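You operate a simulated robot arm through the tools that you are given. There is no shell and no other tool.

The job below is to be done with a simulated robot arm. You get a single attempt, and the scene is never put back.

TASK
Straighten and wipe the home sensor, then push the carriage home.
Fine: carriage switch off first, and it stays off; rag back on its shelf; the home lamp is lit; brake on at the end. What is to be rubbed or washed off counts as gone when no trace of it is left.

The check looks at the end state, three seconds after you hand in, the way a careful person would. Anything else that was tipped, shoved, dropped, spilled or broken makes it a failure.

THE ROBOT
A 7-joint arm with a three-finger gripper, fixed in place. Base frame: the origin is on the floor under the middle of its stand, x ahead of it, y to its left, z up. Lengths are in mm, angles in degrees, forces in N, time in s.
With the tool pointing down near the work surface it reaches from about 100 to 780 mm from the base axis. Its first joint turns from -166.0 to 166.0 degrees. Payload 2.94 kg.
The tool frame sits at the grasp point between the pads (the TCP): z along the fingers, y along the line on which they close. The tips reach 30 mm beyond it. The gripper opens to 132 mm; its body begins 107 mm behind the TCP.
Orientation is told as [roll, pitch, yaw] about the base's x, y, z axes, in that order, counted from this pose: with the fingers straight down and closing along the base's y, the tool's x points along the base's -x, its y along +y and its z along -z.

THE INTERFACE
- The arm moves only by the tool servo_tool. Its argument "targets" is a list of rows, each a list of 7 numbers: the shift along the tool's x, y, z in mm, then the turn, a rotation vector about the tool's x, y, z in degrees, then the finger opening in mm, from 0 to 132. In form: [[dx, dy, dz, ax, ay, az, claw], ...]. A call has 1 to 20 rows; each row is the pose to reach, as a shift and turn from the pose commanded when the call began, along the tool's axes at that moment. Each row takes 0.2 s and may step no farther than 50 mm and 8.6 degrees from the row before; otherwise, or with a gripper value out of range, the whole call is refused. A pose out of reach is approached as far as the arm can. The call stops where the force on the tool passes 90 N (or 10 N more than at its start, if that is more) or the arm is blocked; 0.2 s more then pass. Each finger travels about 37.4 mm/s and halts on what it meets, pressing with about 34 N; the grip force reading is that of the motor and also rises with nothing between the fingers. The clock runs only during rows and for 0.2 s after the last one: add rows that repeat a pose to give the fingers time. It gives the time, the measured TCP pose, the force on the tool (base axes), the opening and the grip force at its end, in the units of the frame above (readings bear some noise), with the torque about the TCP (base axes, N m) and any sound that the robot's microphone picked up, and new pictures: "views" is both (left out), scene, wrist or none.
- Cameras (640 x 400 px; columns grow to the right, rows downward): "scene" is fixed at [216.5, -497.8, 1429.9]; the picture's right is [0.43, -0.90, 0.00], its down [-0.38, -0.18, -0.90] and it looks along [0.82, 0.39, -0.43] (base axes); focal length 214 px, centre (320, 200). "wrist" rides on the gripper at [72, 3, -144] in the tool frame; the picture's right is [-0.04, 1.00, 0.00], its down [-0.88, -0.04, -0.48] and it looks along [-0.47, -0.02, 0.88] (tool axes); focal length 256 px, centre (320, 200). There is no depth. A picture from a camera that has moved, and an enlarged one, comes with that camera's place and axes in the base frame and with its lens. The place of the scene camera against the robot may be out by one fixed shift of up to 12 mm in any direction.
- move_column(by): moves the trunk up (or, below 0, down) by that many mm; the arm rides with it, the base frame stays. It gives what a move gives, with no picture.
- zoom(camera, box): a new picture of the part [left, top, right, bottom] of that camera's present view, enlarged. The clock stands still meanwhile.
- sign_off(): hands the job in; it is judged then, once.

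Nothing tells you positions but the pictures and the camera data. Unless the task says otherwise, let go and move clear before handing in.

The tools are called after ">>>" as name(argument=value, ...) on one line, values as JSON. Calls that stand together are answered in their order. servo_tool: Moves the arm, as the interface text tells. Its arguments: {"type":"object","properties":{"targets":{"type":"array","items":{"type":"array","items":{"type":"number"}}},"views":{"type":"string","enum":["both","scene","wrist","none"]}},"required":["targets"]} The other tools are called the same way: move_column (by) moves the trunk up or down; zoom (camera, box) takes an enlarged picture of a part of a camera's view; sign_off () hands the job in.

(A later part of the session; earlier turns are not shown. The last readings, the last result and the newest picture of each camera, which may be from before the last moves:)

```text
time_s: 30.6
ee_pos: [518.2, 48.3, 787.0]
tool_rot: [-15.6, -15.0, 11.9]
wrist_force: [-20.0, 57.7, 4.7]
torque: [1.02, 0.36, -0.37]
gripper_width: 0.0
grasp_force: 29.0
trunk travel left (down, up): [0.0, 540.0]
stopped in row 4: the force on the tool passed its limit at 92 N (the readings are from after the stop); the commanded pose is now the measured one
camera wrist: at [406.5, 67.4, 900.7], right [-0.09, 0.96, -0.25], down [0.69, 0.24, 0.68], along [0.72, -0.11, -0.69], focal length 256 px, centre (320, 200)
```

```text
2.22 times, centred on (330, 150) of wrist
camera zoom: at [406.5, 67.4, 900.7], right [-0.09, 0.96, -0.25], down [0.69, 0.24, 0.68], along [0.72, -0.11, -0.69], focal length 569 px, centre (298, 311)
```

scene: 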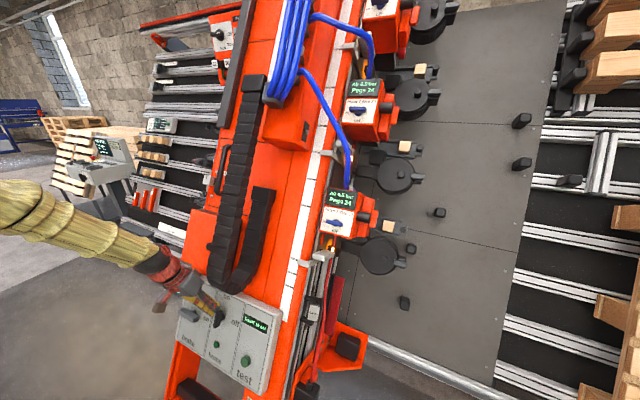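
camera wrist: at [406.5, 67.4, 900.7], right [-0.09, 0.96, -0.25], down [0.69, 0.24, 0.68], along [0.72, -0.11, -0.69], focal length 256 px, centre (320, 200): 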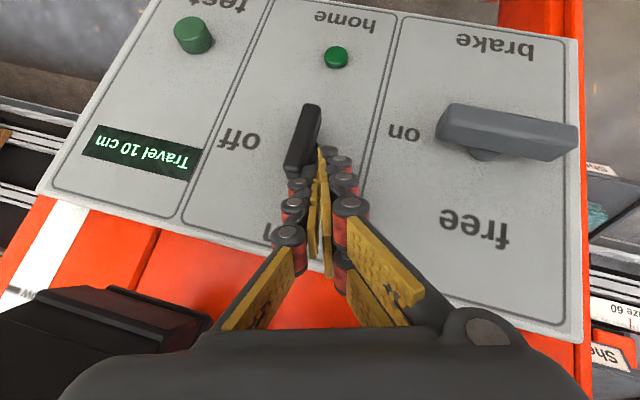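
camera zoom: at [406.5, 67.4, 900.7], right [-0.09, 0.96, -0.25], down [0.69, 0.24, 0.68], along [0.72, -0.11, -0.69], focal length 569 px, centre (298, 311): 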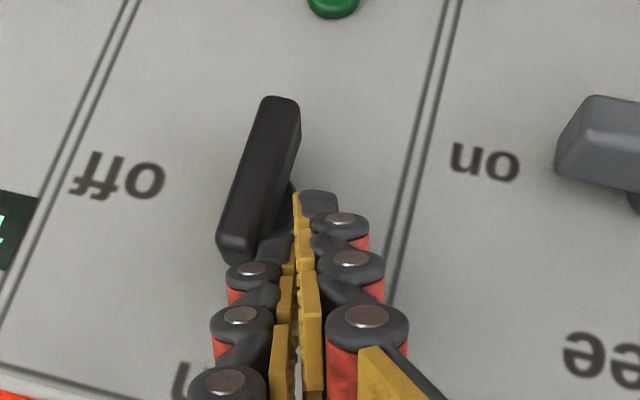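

The bar didn't turn under about 90 N at its tip, which may mean a stiff detent. I'll hold pressure briefly and check whether it creeps.

>>> servo_tool(targets=[[0, -1, 0.2, 0, 0, 0, 0], [0.2, -2, 0.4, 0, 0, 0, 0], [0.2, -2, 0.4, 0, 0, 0, 0], [0.2, -2, 0.4, 0, 0, 0, 0], [0.2, -2, 0.4, 0, 0, 0, 0], [0.2, -2, 0.4, 0, 0, 0, 0]], views="none")

>>> zoom(camera="wrist", box=[250, 80, 370, 200])

>>> zoom(camera="scene", box=[190, 280, 250, 340])

```text
time_s: 31.9
ee_pos: [519.5, 45.9, 787.2]
tool_rot: [-15.5, -15.2, 12.1]
wrist_force: [-22.2, 78.9, 1.5]
torque: [1.58, 0.47, -0.36]
gripper_width: 0.1
grasp_force: 29.7
trunk travel left (down, up): [0.0, 540.0]
```

```text
3.33 times, centred on (310, 140) of wrist
camera zoom: at [407.5, 66.3, 900.8], right [-0.09, 0.96, -0.25], down [0.69, 0.24, 0.68], along [0.72, -0.11, -0.69], focal length 853 px, centre (353, 400)
```

zoom: 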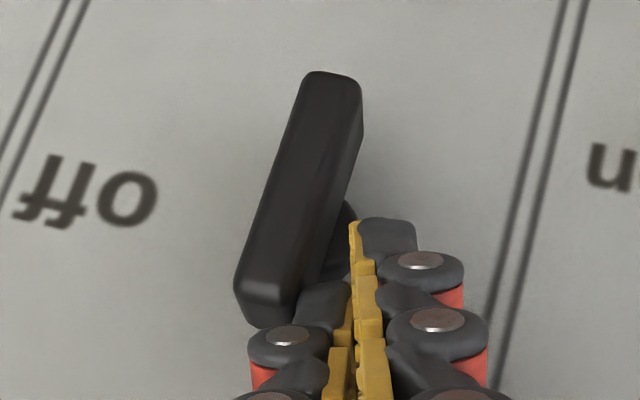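

```text
6.67 times, centred on (220, 310) of scene
camera zoom: at [216.5, -497.8, 1429.9], right [0.43, -0.9, 0.0], down [-0.38, -0.18, -0.9], along [0.82, 0.39, -0.43], focal length 1430 px, centre (987, -533)
```

zoom: 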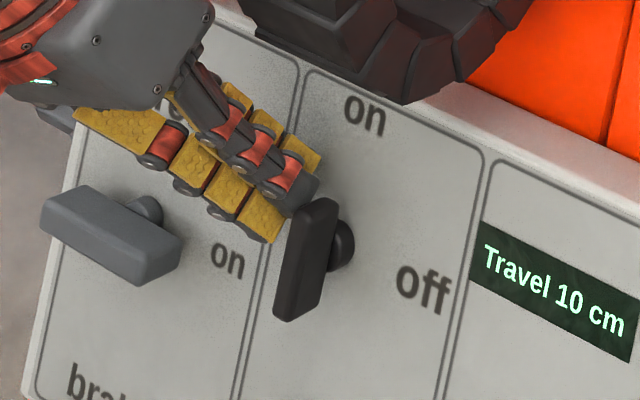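

The bar won't turn that way even with about 1.8 N·m on it, so I'll stop forcing it. I'll back off and move down to the lower half of the bar to try the opposite sense gently.

>>> servo_tool(targets=[[-2.5, 12, -2.8, 0, 0, 0, 0], [-4.9, 23.9, -5.6, 0, 0, 0, 0], [2.4, 27.2, 2, 0, 0, 0, 0], [9.6, 30.4, 9.6, 0, 0, 0, 0], [16.9, 33.7, 17.3, 0, 0, 0, 0], [24.1, 36.9, 24.9, 0, 0, 0, 0], [24.1, 36.9, 24.9, 0, 0, 0, 0]])

>>> zoom(camera="wrist", box=[220, 60, 440, 240])

>>> zoom(camera="scene", box=[190, 280, 250, 340])

```text
time_s: 33.5
ee_pos: [499.3, 65.8, 747.8]
tool_rot: [-15.7, -14.9, 11.8]
wrist_force: [0.2, -0.4, 0.1]
torque: [-0.01, 0.04, 0.01]
gripper_width: 0.0
grasp_force: 28.9
trunk travel left (down, up): [0.0, 540.0]
camera wrist: at [387.9, 85.4, 861.6], right [-0.09, 0.96, -0.25], down [0.69, 0.24, 0.68], along [0.71, -0.11, -0.69], focal length 256 px, centre (320, 200)
```

scene: 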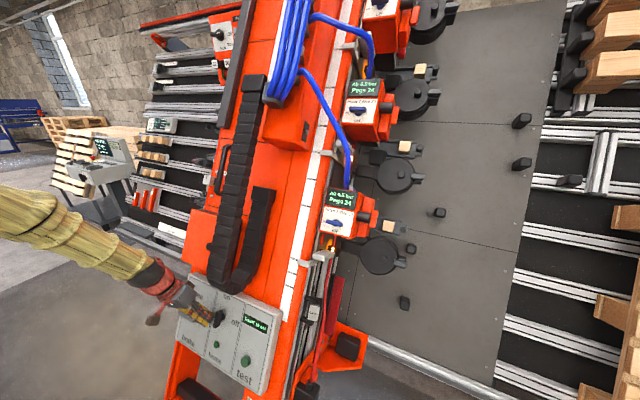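
wrist: 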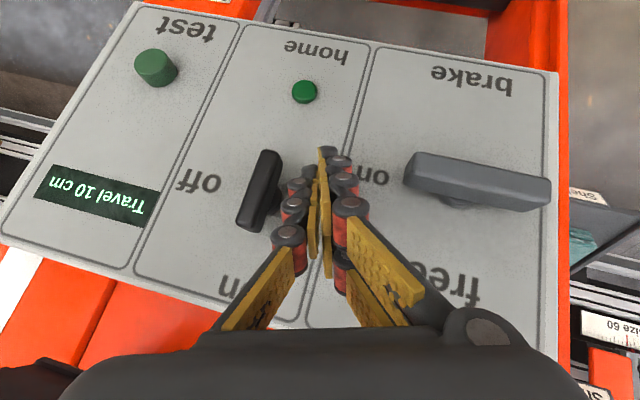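

```text
2.22 times, centred on (330, 150) of wrist
camera zoom: at [387.9, 85.4, 861.6], right [-0.09, 0.96, -0.25], down [0.69, 0.24, 0.68], along [0.71, -0.11, -0.69], focal length 569 px, centre (298, 311)
```

zoom: 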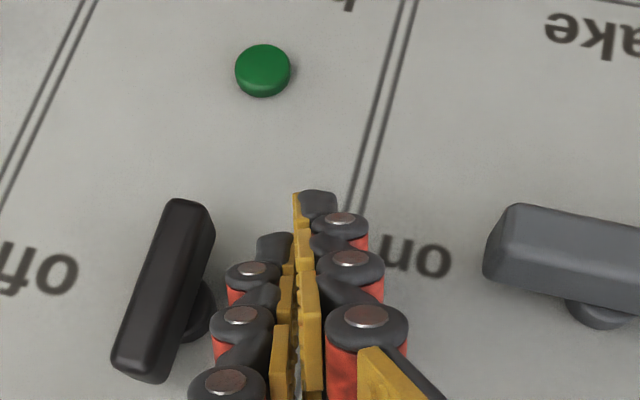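

```text
6.67 times, centred on (220, 310) of scene
camera zoom: at [216.5, -497.8, 1429.9], right [0.43, -0.9, 0.0], down [-0.38, -0.18, -0.9], along [0.82, 0.39, -0.43], focal length 1430 px, centre (987, -533)
```

zoom: 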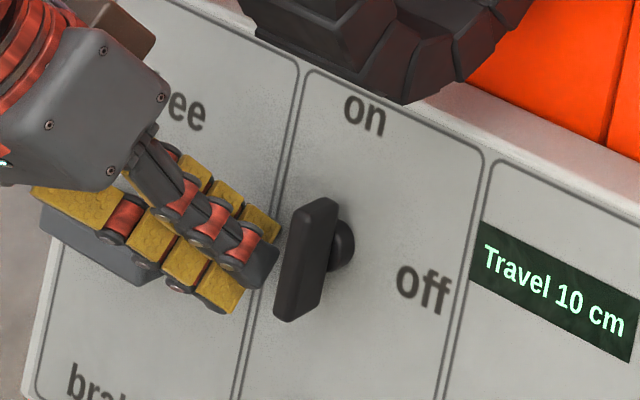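

>>> servo_tool(targets=[[1.4, -7, 1.6, 0, 0, 0, 0], [2.3, -11.5, 2.7, 0, 0, 0, 0], [3.1, -15.3, 3.6, 0, 0, 0, 0], [3.9, -19.1, 4.4, 0, 0, 0, 0], [4.7, -22.9, 5.3, 0, 0, 0, 0], [4.7, -22.9, 5.3, 0, 0, 0, 0]])

>>> zoom(camera="wrist", box=[220, 60, 440, 240])

>>> zoom(camera="scene", box=[190, 280, 250, 340])

```text
time_s: 35.0
ee_pos: [498.3, 45.5, 747.5]
tool_rot: [-15.5, -15.1, 12.0]
wrist_force: [-16.6, 68.7, -5.8]
torque: [-0.09, 0.02, -0.06]
gripper_width: 0.0
grasp_force: 28.3
trunk travel left (down, up): [0.0, 540.0]
camera wrist: at [387.4, 65.7, 861.1], right [-0.09, 0.96, -0.25], down [0.69, 0.24, 0.68], along [0.72, -0.11, -0.69], focal length 256 px, centre (320, 200)
```

scene: 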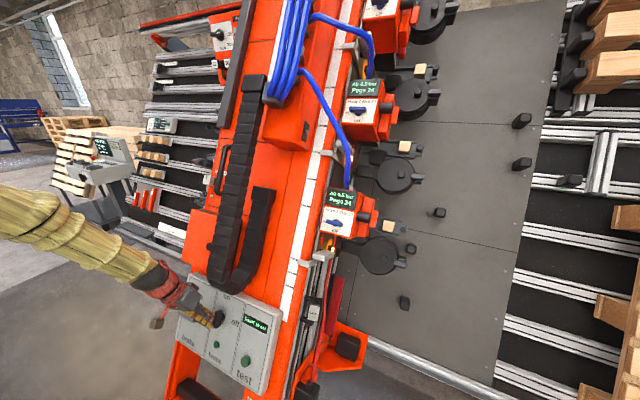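
wrist: 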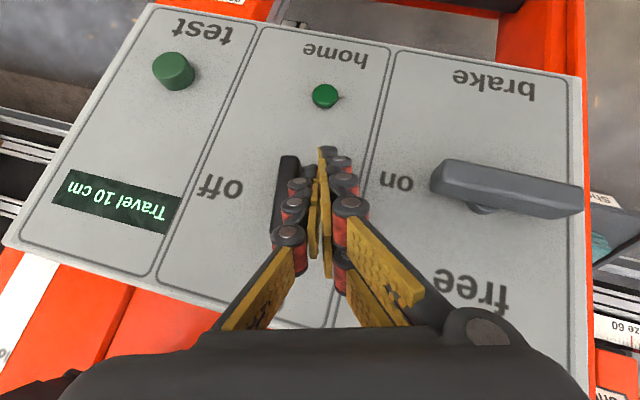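

```text
2.22 times, centred on (330, 150) of wrist
camera zoom: at [387.4, 65.7, 861.1], right [-0.09, 0.96, -0.25], down [0.69, 0.24, 0.68], along [0.72, -0.11, -0.69], focal length 569 px, centre (298, 311)
```

zoom: 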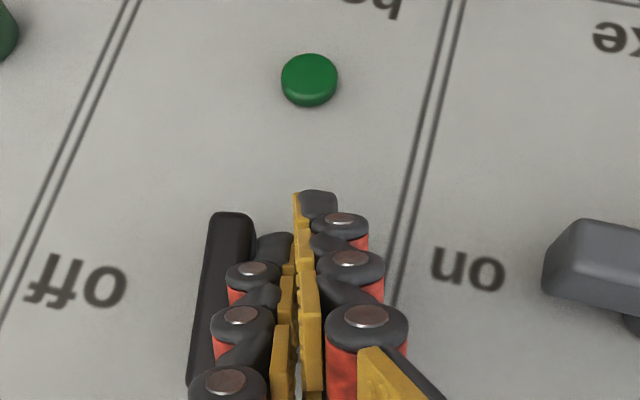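

```text
6.67 times, centred on (220, 310) of scene
camera zoom: at [216.5, -497.8, 1429.9], right [0.43, -0.9, 0.0], down [-0.38, -0.18, -0.9], along [0.82, 0.39, -0.43], focal length 1430 px, centre (987, -533)
```

zoom: 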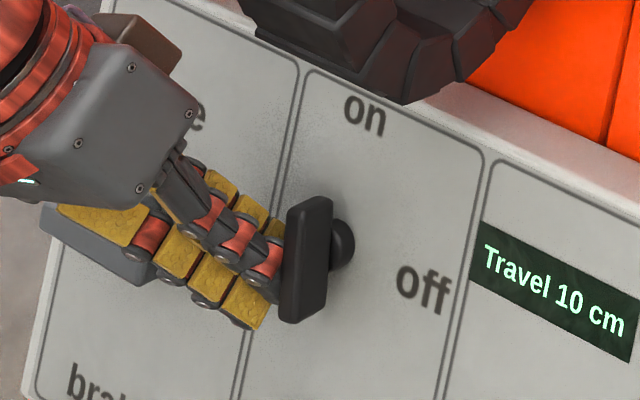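

It turned about 15° this way, so this is the direction it goes, and the finger now lies flush along the bar. I'll drop the fingertip below the bar's end so only the lower half is pushed.

>>> servo_tool(targets=[[-2, 9.6, -2.2, 0, 0, 0, 0], [4.6, 12.5, 4.7, 0, 0, 0, 0], [11.2, 15.5, 11.7, 0, 0, 0, 0], [11.2, 15.5, 11.7, 0, 0, 0, 0], [13.6, 4, 14.4, 0, 0, 0, 0], [15.1, -3.6, 16.2, 0, 0, 0, 0], [16.7, -11.2, 18, 0, 0, 0, 0], [17.4, -15, 18.9, 0, 0, 0, 0]])

>>> zoom(camera="wrist", box=[220, 60, 440, 240])

>>> zoom(camera="scene", box=[190, 280, 250, 340])

```text
time_s: 36.8
ee_pos: [487.7, 23.8, 727.4]
tool_rot: [-15.4, -14.7, 12.0]
wrist_force: [-32.6, 63.7, -12.3]
torque: [-1.45, -0.44, 1.01]
gripper_width: 5.8
grasp_force: 29.0
trunk travel left (down, up): [0.0, 540.0]
camera wrist: at [376.2, 44.2, 842.5], right [-0.09, 0.96, -0.25], down [0.7, 0.24, 0.68], along [0.71, -0.11, -0.69], focal length 256 px, centre (320, 200)
```

scene: 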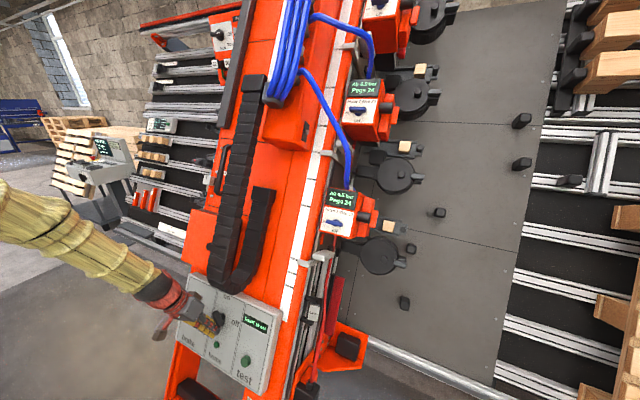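
wrist: 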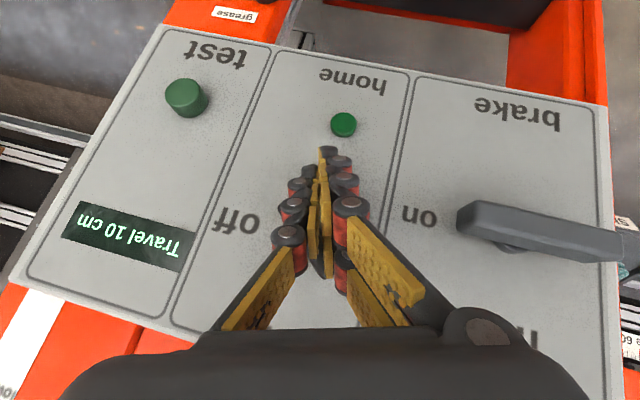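

```text
2.22 times, centred on (330, 150) of wrist
camera zoom: at [376.2, 44.2, 842.5], right [-0.09, 0.96, -0.25], down [0.7, 0.24, 0.68], along [0.71, -0.11, -0.69], focal length 569 px, centre (298, 311)
```

zoom: 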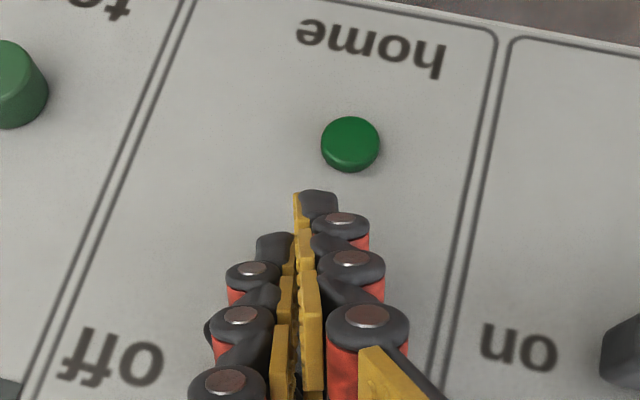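

```text
6.67 times, centred on (220, 310) of scene
camera zoom: at [216.5, -497.8, 1429.9], right [0.43, -0.9, 0.0], down [-0.38, -0.18, -0.9], along [0.82, 0.39, -0.43], focal length 1430 px, centre (987, -533)
```

zoom: 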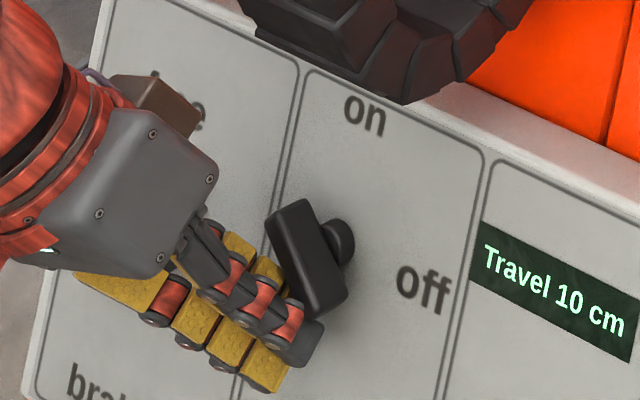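

It's turned about 45°, with the lower end swinging toward "off". I'll shift the fingertip under the bar and push it up the rest of the way to horizontal.

>>> servo_tool(targets=[[-1.2, 5.7, -1.3, 0, 0, 0, 0], [4.1, 8.1, 4.2, 0, 0, 0, 0], [5.7, 0.4, 6, 0, 0, 0, 0], [7.2, -7.3, 7.8, 0, 0, 0, 0], [9.2, -16.8, 10, 0, 0, 0, 0], [4.6, -18.9, 5.1, 0, 0, 0, 0], [0, -21, 0.3, 0, 0, 0, 0], [-4, -22.7, -3.9, 0, 0, 0, 0]])

>>> zoom(camera="wrist", box=[220, 60, 440, 240])

>>> zoom(camera="scene", box=[190, 280, 250, 340])

```text
time_s: 38.5
ee_pos: [482.0, -4.8, 731.6]
tool_rot: [-15.7, -13.2, 11.6]
wrist_force: [-61.4, -3.6, -55.7]
torque: [-0.37, 0.14, 0.33]
gripper_width: 0.0
grasp_force: 28.5
trunk travel left (down, up): [0.0, 540.0]
camera wrist: at [373.5, 17.2, 848.3], right [-0.09, 0.96, -0.25], down [0.71, 0.24, 0.66], along [0.69, -0.12, -0.71], focal length 256 px, centre (320, 200)
```

scene: 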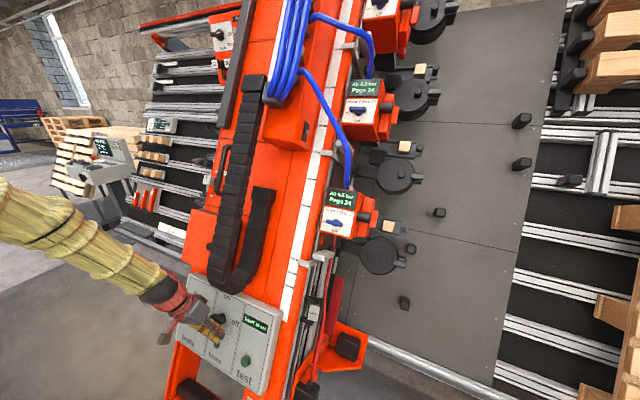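
wrist: 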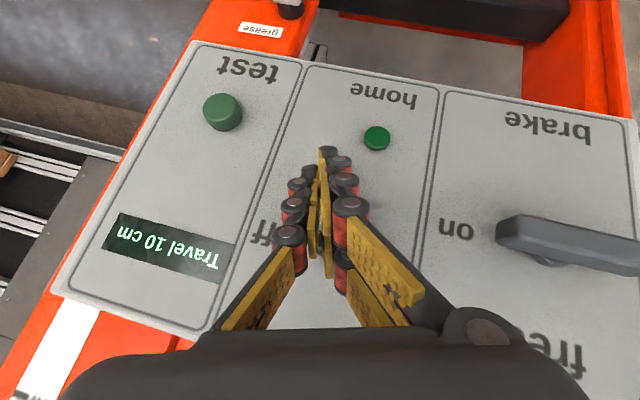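

```text
2.22 times, centred on (330, 150) of wrist
camera zoom: at [373.5, 17.2, 848.3], right [-0.09, 0.96, -0.25], down [0.71, 0.24, 0.66], along [0.69, -0.12, -0.71], focal length 569 px, centre (298, 311)
```

zoom: 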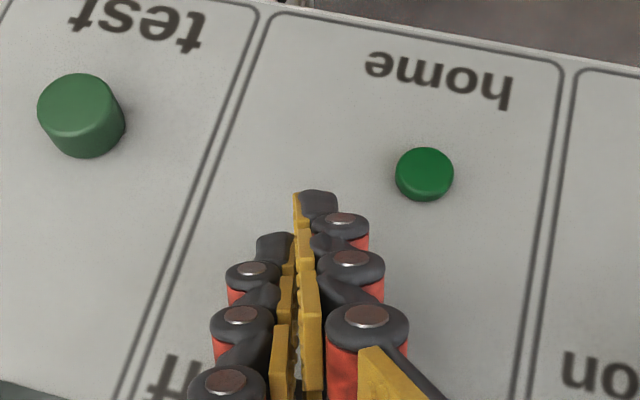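

```text
6.67 times, centred on (220, 310) of scene
camera zoom: at [216.5, -497.8, 1429.9], right [0.43, -0.9, 0.0], down [-0.38, -0.18, -0.9], along [0.82, 0.39, -0.43], focal length 1430 px, centre (987, -533)
```

zoom: 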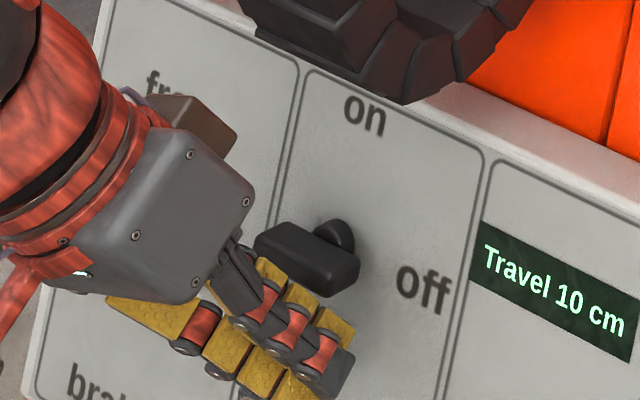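

>>> servo_tool(targets=[[5.3, 2.4, 5.5, 0, 0, 0, 0], [9.9, 4.4, 10.4, 0, 0, 0, 0], [17.2, 4.3, 3.5, 0, 0, 0, 0], [31.7, 4, -10.2, 0, 0, 0, 0], [46.2, 3.8, -24, 0, 0, 0, 0]])

>>> zoom(camera="wrist", box=[220, 60, 440, 240])

>>> zoom(camera="scene", box=[180, 270, 260, 350])

```text
time_s: 39.8
ee_pos: [445.5, -0.5, 751.5]
tool_rot: [-15.7, -15.1, 11.8]
wrist_force: [-1.3, 0.0, -0.5]
torque: [0.01, 0.01, 0.03]
gripper_width: 0.2
grasp_force: 28.4
trunk travel left (down, up): [0.0, 540.0]
camera wrist: at [333.5, 19.3, 864.4], right [-0.09, 0.96, -0.25], down [0.69, 0.24, 0.68], along [0.72, -0.11, -0.69], focal length 256 px, centre (320, 200)
```

scene: 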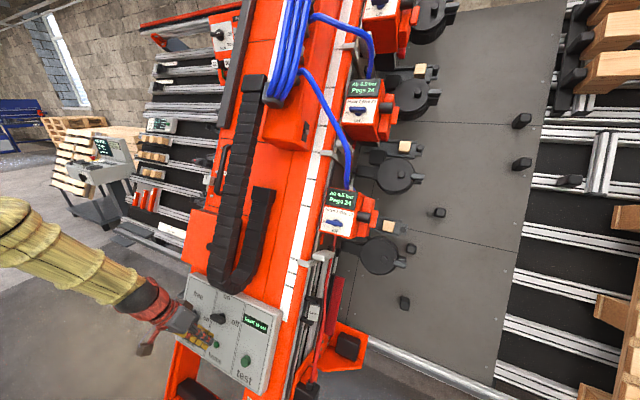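
wrist: 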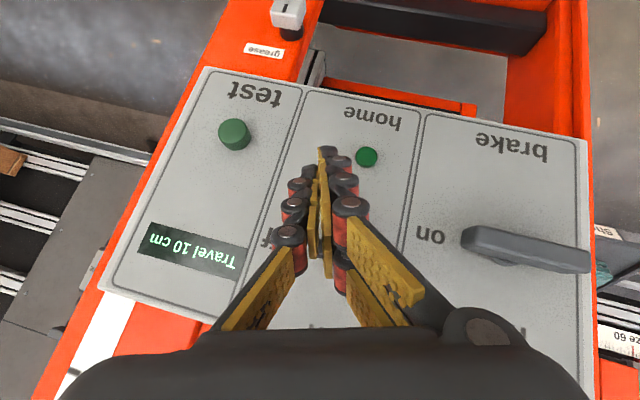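

```text
2.22 times, centred on (330, 150) of wrist
camera zoom: at [333.5, 19.3, 864.4], right [-0.09, 0.96, -0.25], down [0.69, 0.24, 0.68], along [0.72, -0.11, -0.69], focal length 569 px, centre (298, 311)
```

zoom: 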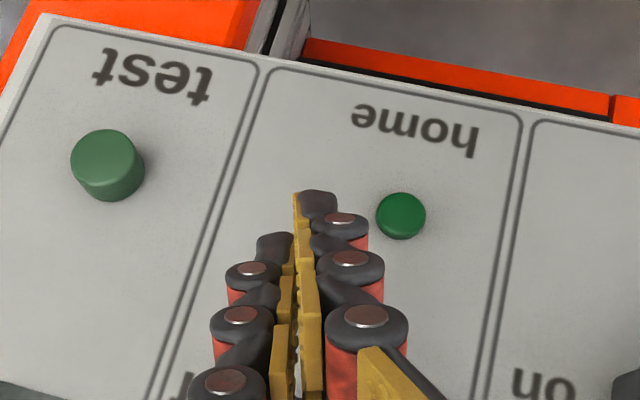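

```text
5.00 times, centred on (220, 310) of scene
camera zoom: at [216.5, -497.8, 1429.9], right [0.43, -0.9, 0.0], down [-0.38, -0.18, -0.9], along [0.82, 0.39, -0.43], focal length 1072 px, centre (820, -350)
```

zoom: 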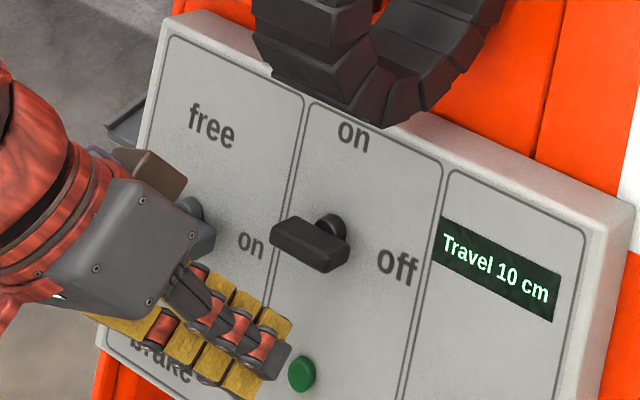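

The switch bar is now level and pointing at "off", so the first step is done. Next comes the twisted home sensor, so I'll slide sideways past the panel below the chain toward the -y side.

>>> servo_tool(targets=[[8.2, -39.9, 8.9, -4.4, -3, -4, 0], [16.4, -79.7, 17.8, -8.7, -6.1, -8, 0], [24.7, -119.6, 26.7, -13.1, -9.1, -12.1, 0], [32.9, -159.5, 35.6, -17.5, -12.1, -16.1, 0], [41.1, -199.3, 44.5, -21.8, -15.2, -20.1, 0], [49.3, -239.2, 53.4, -26.2, -18.2, -24.1, 0], [49.3, -239.2, 53.4, -26.2, -18.2, -24.1, 0]])

>>> zoom(camera="scene", box=[160, 270, 280, 370])

```text
time_s: 41.4
ee_pos: [444.7, -251.5, 750.5]
tool_rot: [0.3, -30.0, 40.0]
wrist_force: [-0.3, 0.5, -0.8]
torque: [0.01, -0.01, 0.0]
gripper_width: 0.1
grasp_force: 28.7
out of reach, approached as far as the arm can: row 2
trunk travel left (down, up): [0.0, 540.0]
camera wrist: at [339.8, -334.8, 838.7], right [-0.61, 0.79, 0.03], down [0.43, 0.31, 0.85], along [0.66, 0.53, -0.53], focal length 256 px, centre (320, 200)
```

scene: 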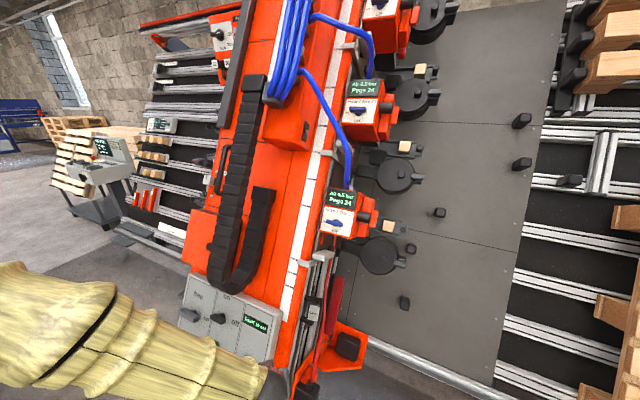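
wrist: 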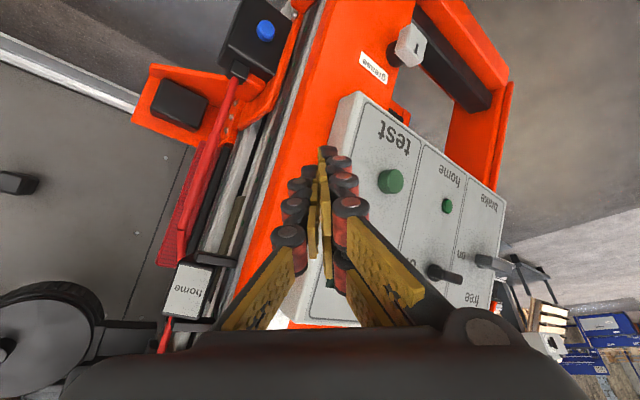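

```text
4.00 times, centred on (220, 320) of scene
camera zoom: at [216.5, -497.8, 1429.9], right [0.43, -0.9, 0.0], down [-0.38, -0.18, -0.9], along [0.82, 0.39, -0.43], focal length 858 px, centre (720, -280)
```

zoom: 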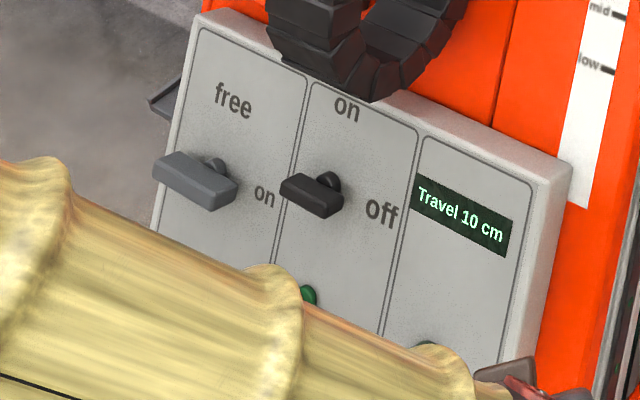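

>>> zoom(camera="wrist", box=[130, 230, 250, 350])

>>> zoom(camera="wrist", box=[120, 0, 400, 180])

```text
3.33 times, centred on (190, 290) of wrist
camera zoom: at [339.8, -334.8, 838.7], right [-0.61, 0.79, 0.03], down [0.43, 0.31, 0.85], along [0.66, 0.53, -0.53], focal length 853 px, centre (753, -100)
```

zoom: 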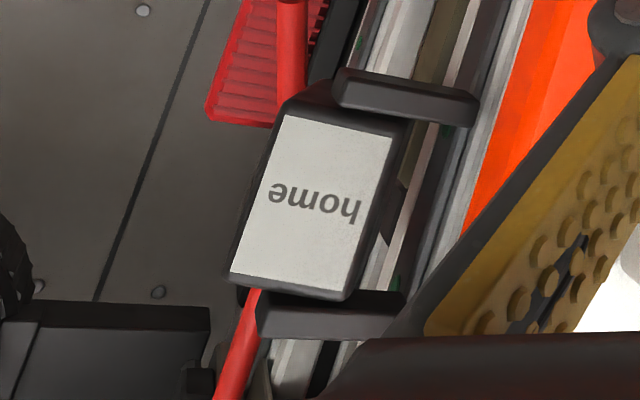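

```text
2.22 times, centred on (260, 90) of wrist
camera zoom: at [339.8, -334.8, 838.7], right [-0.61, 0.79, 0.03], down [0.43, 0.31, 0.85], along [0.66, 0.53, -0.53], focal length 569 px, centre (453, 444)
```

zoom: 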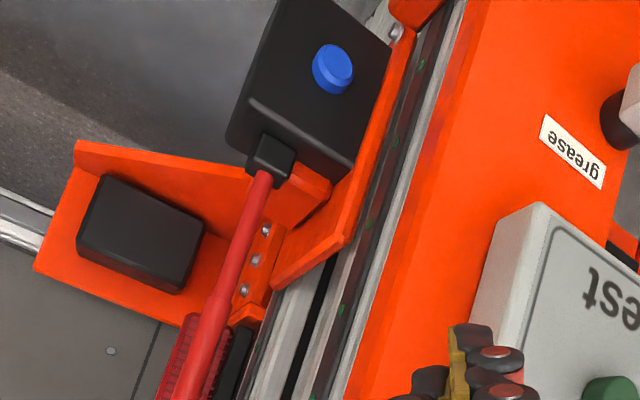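

The sensor block turns about an axis along the beam between its two prongs, and it needs about 16° to bring its label back square to the front. I'll move round to its -y side with the fingers closed.

>>> servo_tool(targets=[[-8.6, -36.4, -3.2, -3.5, -2.1, -4.5, 0], [-17.3, -72.8, -6.3, -7, -4.1, -9.1, 0], [-25.9, -109.2, -9.5, -10.5, -6.2, -13.6, 0], [-34.5, -145.5, -12.7, -13.9, -8.2, -18.2, 0], [-43.1, -181.9, -15.9, -17.4, -10.3, -22.7, 0], [-51.8, -218.3, -19, -20.9, -12.3, -27.3, 0], [-60.4, -254.7, -22.2, -24.4, -14.4, -31.8, 0], [-60.4, -254.7, -22.2, -24.4, -14.4, -31.8, 0]])

>>> zoom(camera="wrist", box=[220, 60, 420, 200])

```text
time_s: 43.1
ee_pos: [640.8, -419.8, 799.2]
tool_rot: [0.4, -45.0, 79.8]
wrist_force: [-0.4, -0.3, -1.2]
torque: [0.04, 0.01, 0.03]
gripper_width: 0.1
grasp_force: 28.6
trunk travel left (down, up): [0.0, 540.0]
camera wrist: at [610.3, -568.9, 849.2], right [-0.98, 0.2, 0.03], down [0.09, 0.27, 0.96], along [0.18, 0.94, -0.29], focal length 256 px, centre (320, 200)
```

scene: 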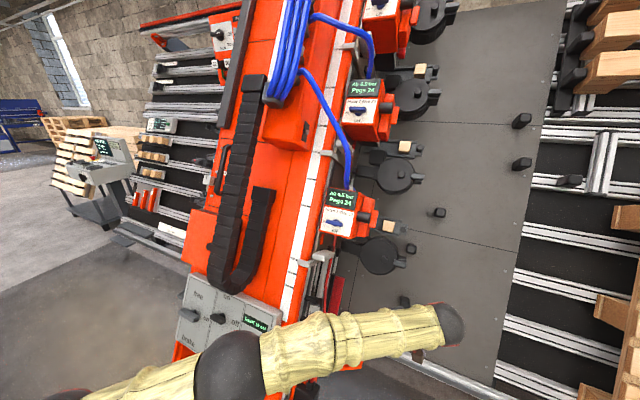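
wrist: 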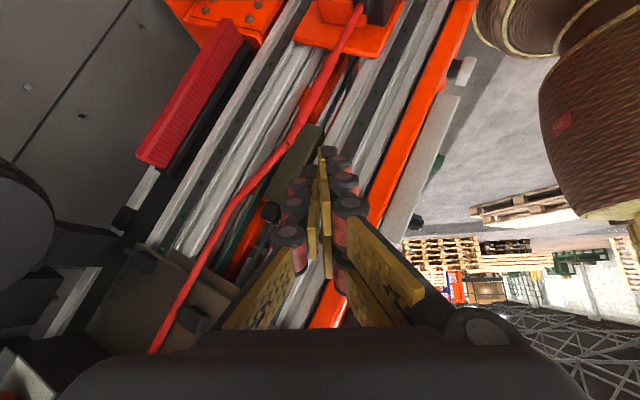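

```text
2.86 times, centred on (320, 130) of wrist
camera zoom: at [610.3, -568.9, 849.2], right [-0.98, 0.2, 0.03], down [0.09, 0.27, 0.96], along [0.18, 0.94, -0.29], focal length 731 px, centre (320, 400)
```

zoom: 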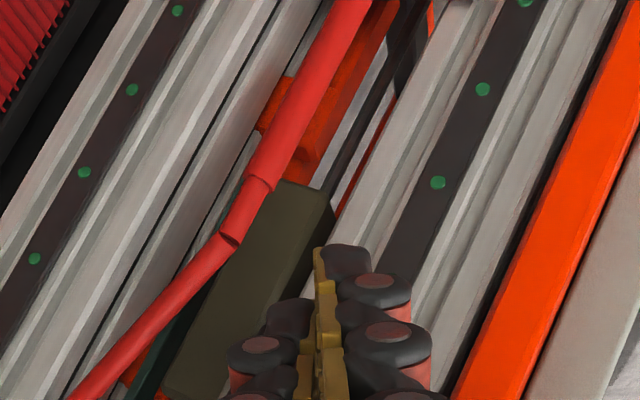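

>>> servo_tool(targets=[[-12.3, -4.3, 26.1, 0, 0, 0, 0], [-24.6, -8.7, 52.1, 0, 0, 0, 0], [-36.9, -13, 78.2, 0, 0, 0, 0], [-36.9, -13, 78.2, 0, 0, 0, 0]])

>>> zoom(camera="wrist", box=[220, 80, 420, 240])

>>> zoom(camera="scene", box=[280, 280, 350, 340])

```text
time_s: 44.1
ee_pos: [666.3, -341.4, 769.2]
tool_rot: [0.3, -45.0, 79.7]
wrist_force: [-0.7, 0.0, 0.1]
torque: [0.0, -0.03, -0.02]
gripper_width: 0.0
grasp_force: 28.8
trunk travel left (down, up): [0.0, 540.0]
camera wrist: at [636.8, -490.2, 819.6], right [-0.98, 0.2, 0.03], down [0.09, 0.27, 0.96], along [0.19, 0.94, -0.29], focal length 256 px, centre (320, 200)
```

scene: 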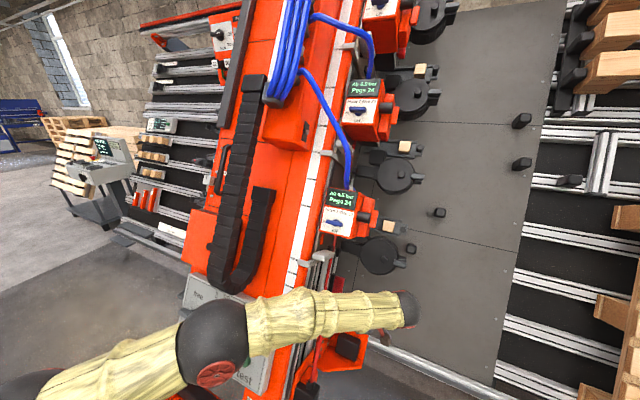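
wrist: 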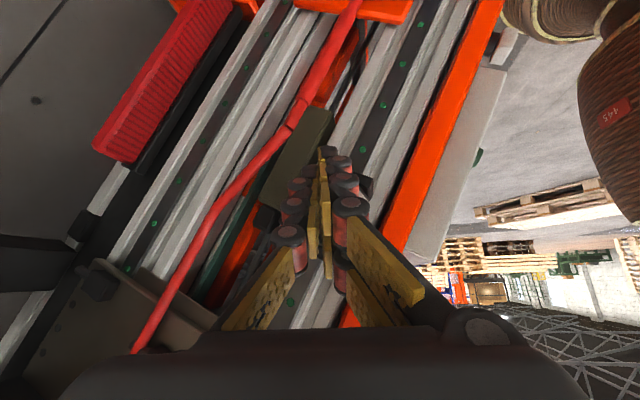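

```text
2.50 times, centred on (320, 160) of wrist
camera zoom: at [636.8, -490.2, 819.6], right [-0.98, 0.2, 0.03], down [0.09, 0.27, 0.96], along [0.19, 0.94, -0.29], focal length 640 px, centre (320, 300)
```

zoom: 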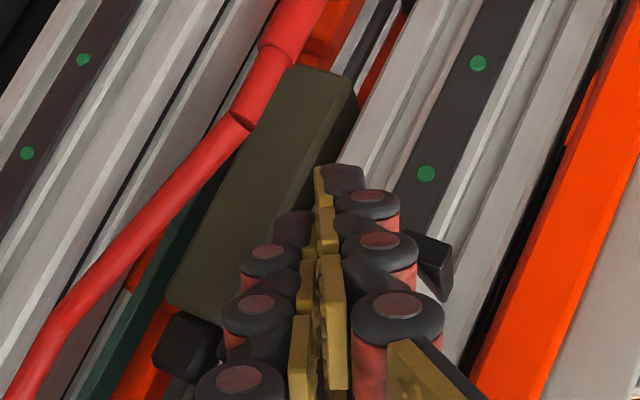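

```text
6.67 times, centred on (315, 310) of scene
camera zoom: at [216.5, -497.8, 1429.9], right [0.43, -0.9, 0.0], down [-0.38, -0.18, -0.9], along [0.82, 0.39, -0.43], focal length 1430 px, centre (353, -533)
```

zoom: 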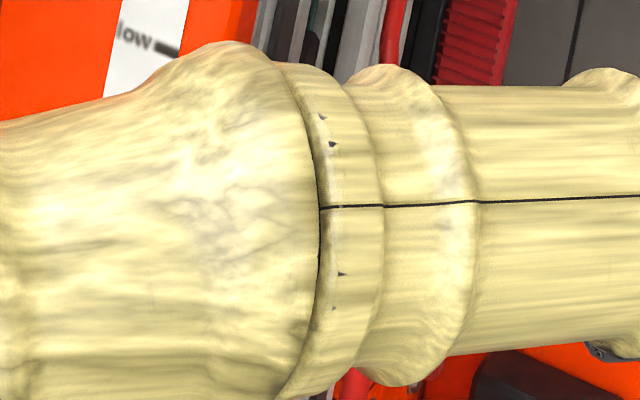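

>>> servo_tool(targets=[[-7, 1.8, 7, 0, 0, 0, 0], [-9.7, 2.5, 9.7, 0, 0, 0, 0], [-11.8, 3, 11.8, 0, 0, 0, 0], [-13.2, 3.4, 13.2, 0, 0, 0, 0], [-13.2, 3.4, 13.2, 0, 0, 0, 0]], views="wrist")

>>> zoom(camera="wrist", box=[220, 80, 420, 240])

```text
time_s: 45.4
ee_pos: [666.9, -322.5, 768.3]
tool_rot: [0.3, -45.0, 79.7]
wrist_force: [0.1, 0.4, -0.3]
torque: [-0.01, -0.02, 0.03]
gripper_width: 0.0
grasp_force: 28.8
trunk travel left (down, up): [0.0, 540.0]
camera wrist: at [637.3, -471.8, 819.3], right [-0.98, 0.2, 0.03], down [0.09, 0.27, 0.96], along [0.19, 0.94, -0.29], focal length 256 px, centre (320, 200)
```

wrist: 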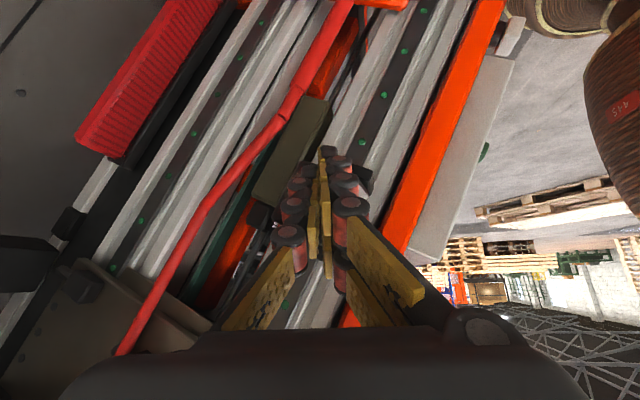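

```text
2.50 times, centred on (320, 160) of wrist
camera zoom: at [637.3, -471.8, 819.3], right [-0.98, 0.2, 0.03], down [0.09, 0.27, 0.96], along [0.19, 0.94, -0.29], focal length 640 px, centre (320, 300)
```

zoom: 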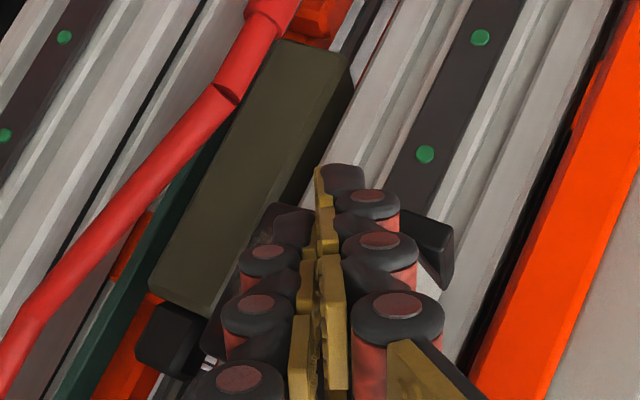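

>>> servo_tool(targets=[[-1.4, 0.35, 1.4, 0, 0, 0, 0], [-2.8, 0.7, 2.8, 0, 0, 0, 0], [-4.2, 1.1, 4.2, 0, 0, 0, 0], [-4.2, 1.1, 4.2, 0, 0, 0, 0]], views="none")

```text
time_s: 46.4
ee_pos: [668.2, -321.3, 768.1]
tool_rot: [0.0, -44.8, 79.7]
wrist_force: [5.7, -39.0, -3.9]
torque: [-0.23, 0.0, -0.04]
gripper_width: 0.0
grasp_force: 28.6
trunk travel left (down, up): [0.0, 540.0]
```

Contact is on the front edge of the sensor's face, exactly where I wanted it. I'll press a bit further to turn it.

>>> servo_tool(targets=[[-1.4, 0.35, 1.4, 0, 0, 0, 0], [-2.1, 0.5, 2.1, 0, 0, 0, 0], [-2.1, 0.5, 2.1, 0, 0, 0, 0]], views="wrist")

>>> zoom(camera="wrist", box=[250, 120, 390, 230])

```text
time_s: 47.1
ee_pos: [668.8, -319.5, 768.2]
tool_rot: [-0.1, -44.8, 79.6]
wrist_force: [17.7, -65.9, -3.2]
torque: [-0.2, -0.02, -0.31]
gripper_width: 0.1
grasp_force: 28.0
trunk travel left (down, up): [0.0, 540.0]
camera wrist: at [637.7, -468.7, 818.5], right [-0.98, 0.21, 0.03], down [0.09, 0.28, 0.96], along [0.19, 0.94, -0.29], focal length 256 px, centre (320, 200)
```

wrist: 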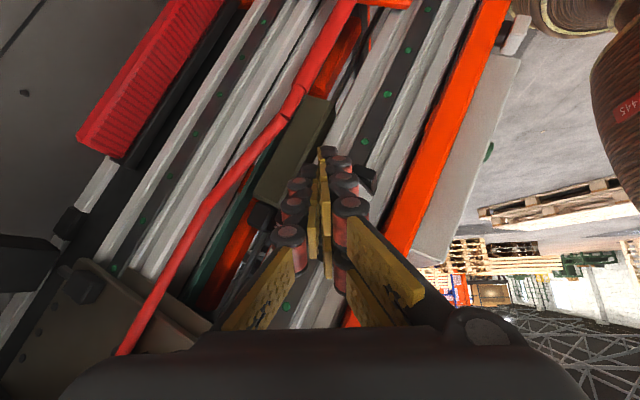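

```text
3.64 times, centred on (320, 175) of wrist
camera zoom: at [637.7, -468.7, 818.5], right [-0.98, 0.21, 0.03], down [0.09, 0.28, 0.96], along [0.19, 0.94, -0.29], focal length 931 px, centre (320, 291)
```

zoom: 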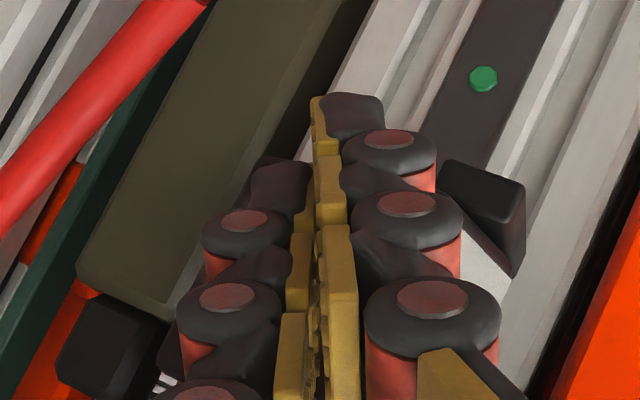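

>>> servo_tool(targets=[[-0.7, 0.2, 0.7, 0, 0, 0, 0], [-1, 0.3, 1, 0, 0, 0, 0], [-1, 0.3, 1, 0, 0, 0, 0], [-1, 0.3, 1, 0, 0, 0, 0], [-1, 0.3, 1, 0, 0, 0, 0]], views="none")

```text
time_s: 48.4
ee_pos: [669.5, -320.6, 767.2]
tool_rot: [-0.2, -44.9, 79.6]
wrist_force: [24.1, -69.5, -0.1]
torque: [-0.12, -0.01, -0.51]
gripper_width: 0.0
grasp_force: 28.6
trunk travel left (down, up): [0.0, 540.0]
```

>>> servo_tool(targets=[[20.9, -5.3, -20.9, 0, 0, 0, 0], [25, 13.4, -54.7, 0, 0, 0, 0], [29.3, 32.1, -88.5, 0, 0, 0, 0], [33.5, 50.8, -122.3, 0, 0, 0, 0], [33.5, 50.8, -122.3, 0, 0, 0, 0]], views="wrist")

>>> zoom(camera="wrist", box=[220, 140, 320, 240])

```text
time_s: 49.5
ee_pos: [596.9, -411.2, 831.7]
tool_rot: [0.4, -45.0, 79.8]
wrist_force: [-1.1, 0.9, -0.4]
torque: [0.02, 0.0, -0.04]
gripper_width: 0.0
grasp_force: 28.3
trunk travel left (down, up): [0.0, 540.0]
camera wrist: at [568.7, -560.8, 882.2], right [-0.98, 0.2, 0.03], down [0.09, 0.27, 0.96], along [0.19, 0.94, -0.29], focal length 256 px, centre (320, 200)
```

wrist: 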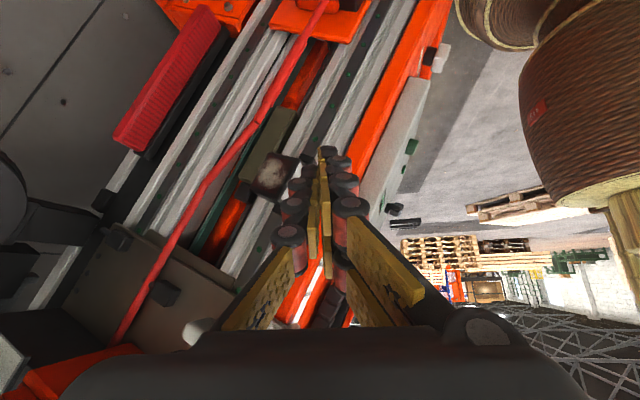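

```text
4.00 times, centred on (270, 190) of wrist
camera zoom: at [568.7, -560.8, 882.2], right [-0.98, 0.2, 0.03], down [0.09, 0.27, 0.96], along [0.19, 0.94, -0.29], focal length 1024 px, centre (520, 240)
```

zoom: 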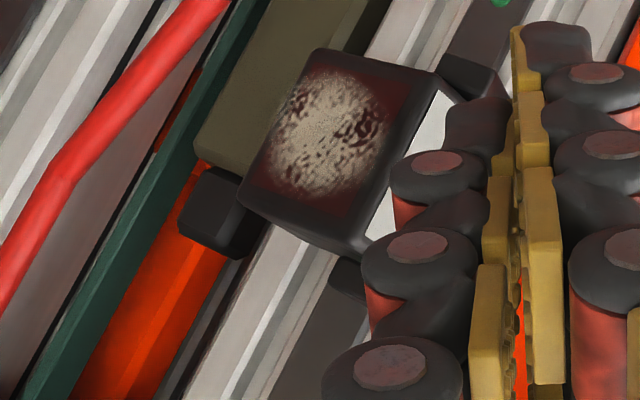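

>>> servo_tool(targets=[[3, 24.6, -3, 0, 0, 0, 0], [6.3, 49.2, -6.3, 0, 0, 0, 0], [6.3, 49.2, -6.3, 0, 0, 0, 0]], views="wrist")

>>> zoom(camera="wrist", box=[200, 150, 300, 250])

```text
time_s: 50.4
ee_pos: [547.7, -412.5, 832.4]
tool_rot: [0.3, -44.9, 79.8]
wrist_force: [-0.3, 0.4, -0.6]
torque: [-0.02, -0.01, -0.02]
gripper_width: 0.0
grasp_force: 28.4
trunk travel left (down, up): [0.0, 540.0]
camera wrist: at [518.9, -560.9, 882.3], right [-0.98, 0.2, 0.03], down [0.09, 0.27, 0.96], along [0.19, 0.94, -0.29], focal length 256 px, centre (320, 200)
```

wrist: 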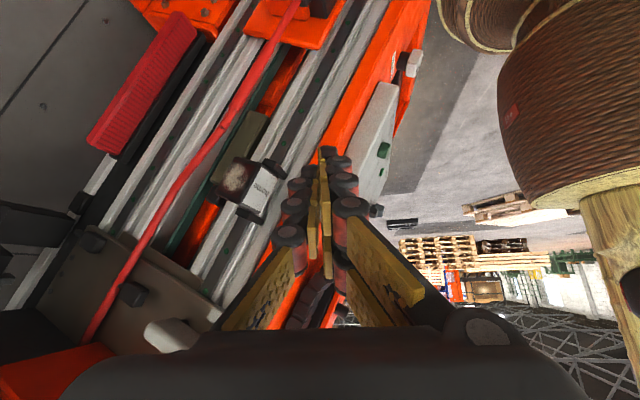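

```text
4.00 times, centred on (250, 200) of wrist
camera zoom: at [518.9, -560.9, 882.3], right [-0.98, 0.2, 0.03], down [0.09, 0.27, 0.96], along [0.19, 0.94, -0.29], focal length 1024 px, centre (600, 200)
```

zoom: 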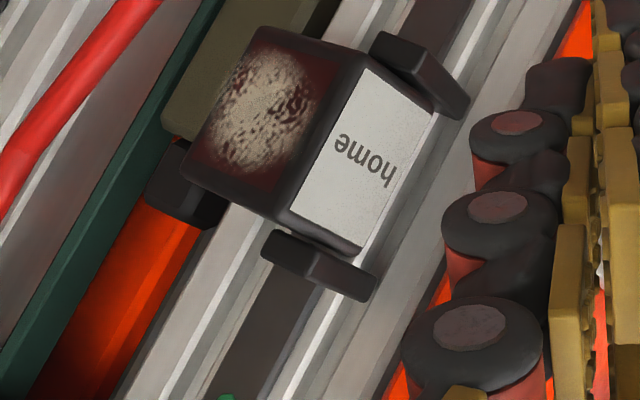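

>>> zoom(camera="wrist", box=[220, 150, 280, 220])

>>> zoom(camera="wrist", box=[235, 190, 275, 230])

>>> zoom(camera="wrist", box=[240, 145, 280, 185])

```text
5.71 times, centred on (250, 185) of wrist
camera zoom: at [518.9, -560.9, 882.3], right [-0.98, 0.2, 0.03], down [0.09, 0.27, 0.96], along [0.19, 0.94, -0.29], focal length 1463 px, centre (720, 286)
```

zoom: 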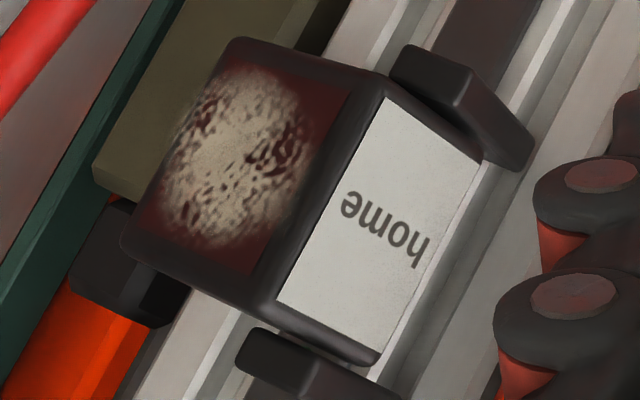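

```text
10.00 times, centred on (255, 210) of wrist
camera zoom: at [518.9, -560.9, 882.3], right [-0.98, 0.2, 0.03], down [0.09, 0.27, 0.96], along [0.19, 0.94, -0.29], focal length 2560 px, centre (970, 100)
```

zoom: 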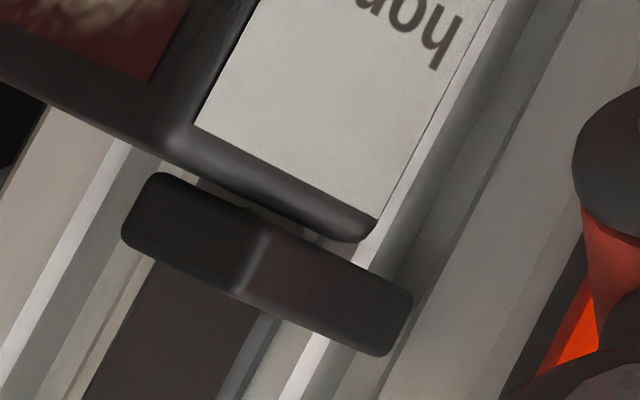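

```text
10.00 times, centred on (260, 165) of wrist
camera zoom: at [518.9, -560.9, 882.3], right [-0.98, 0.2, 0.03], down [0.09, 0.27, 0.96], along [0.19, 0.94, -0.29], focal length 2560 px, centre (920, 550)
```

zoom: 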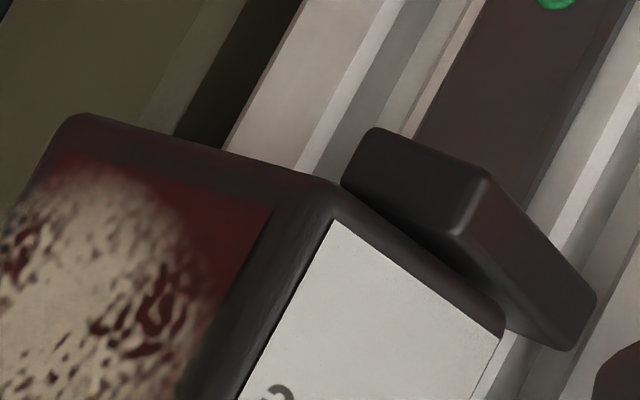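

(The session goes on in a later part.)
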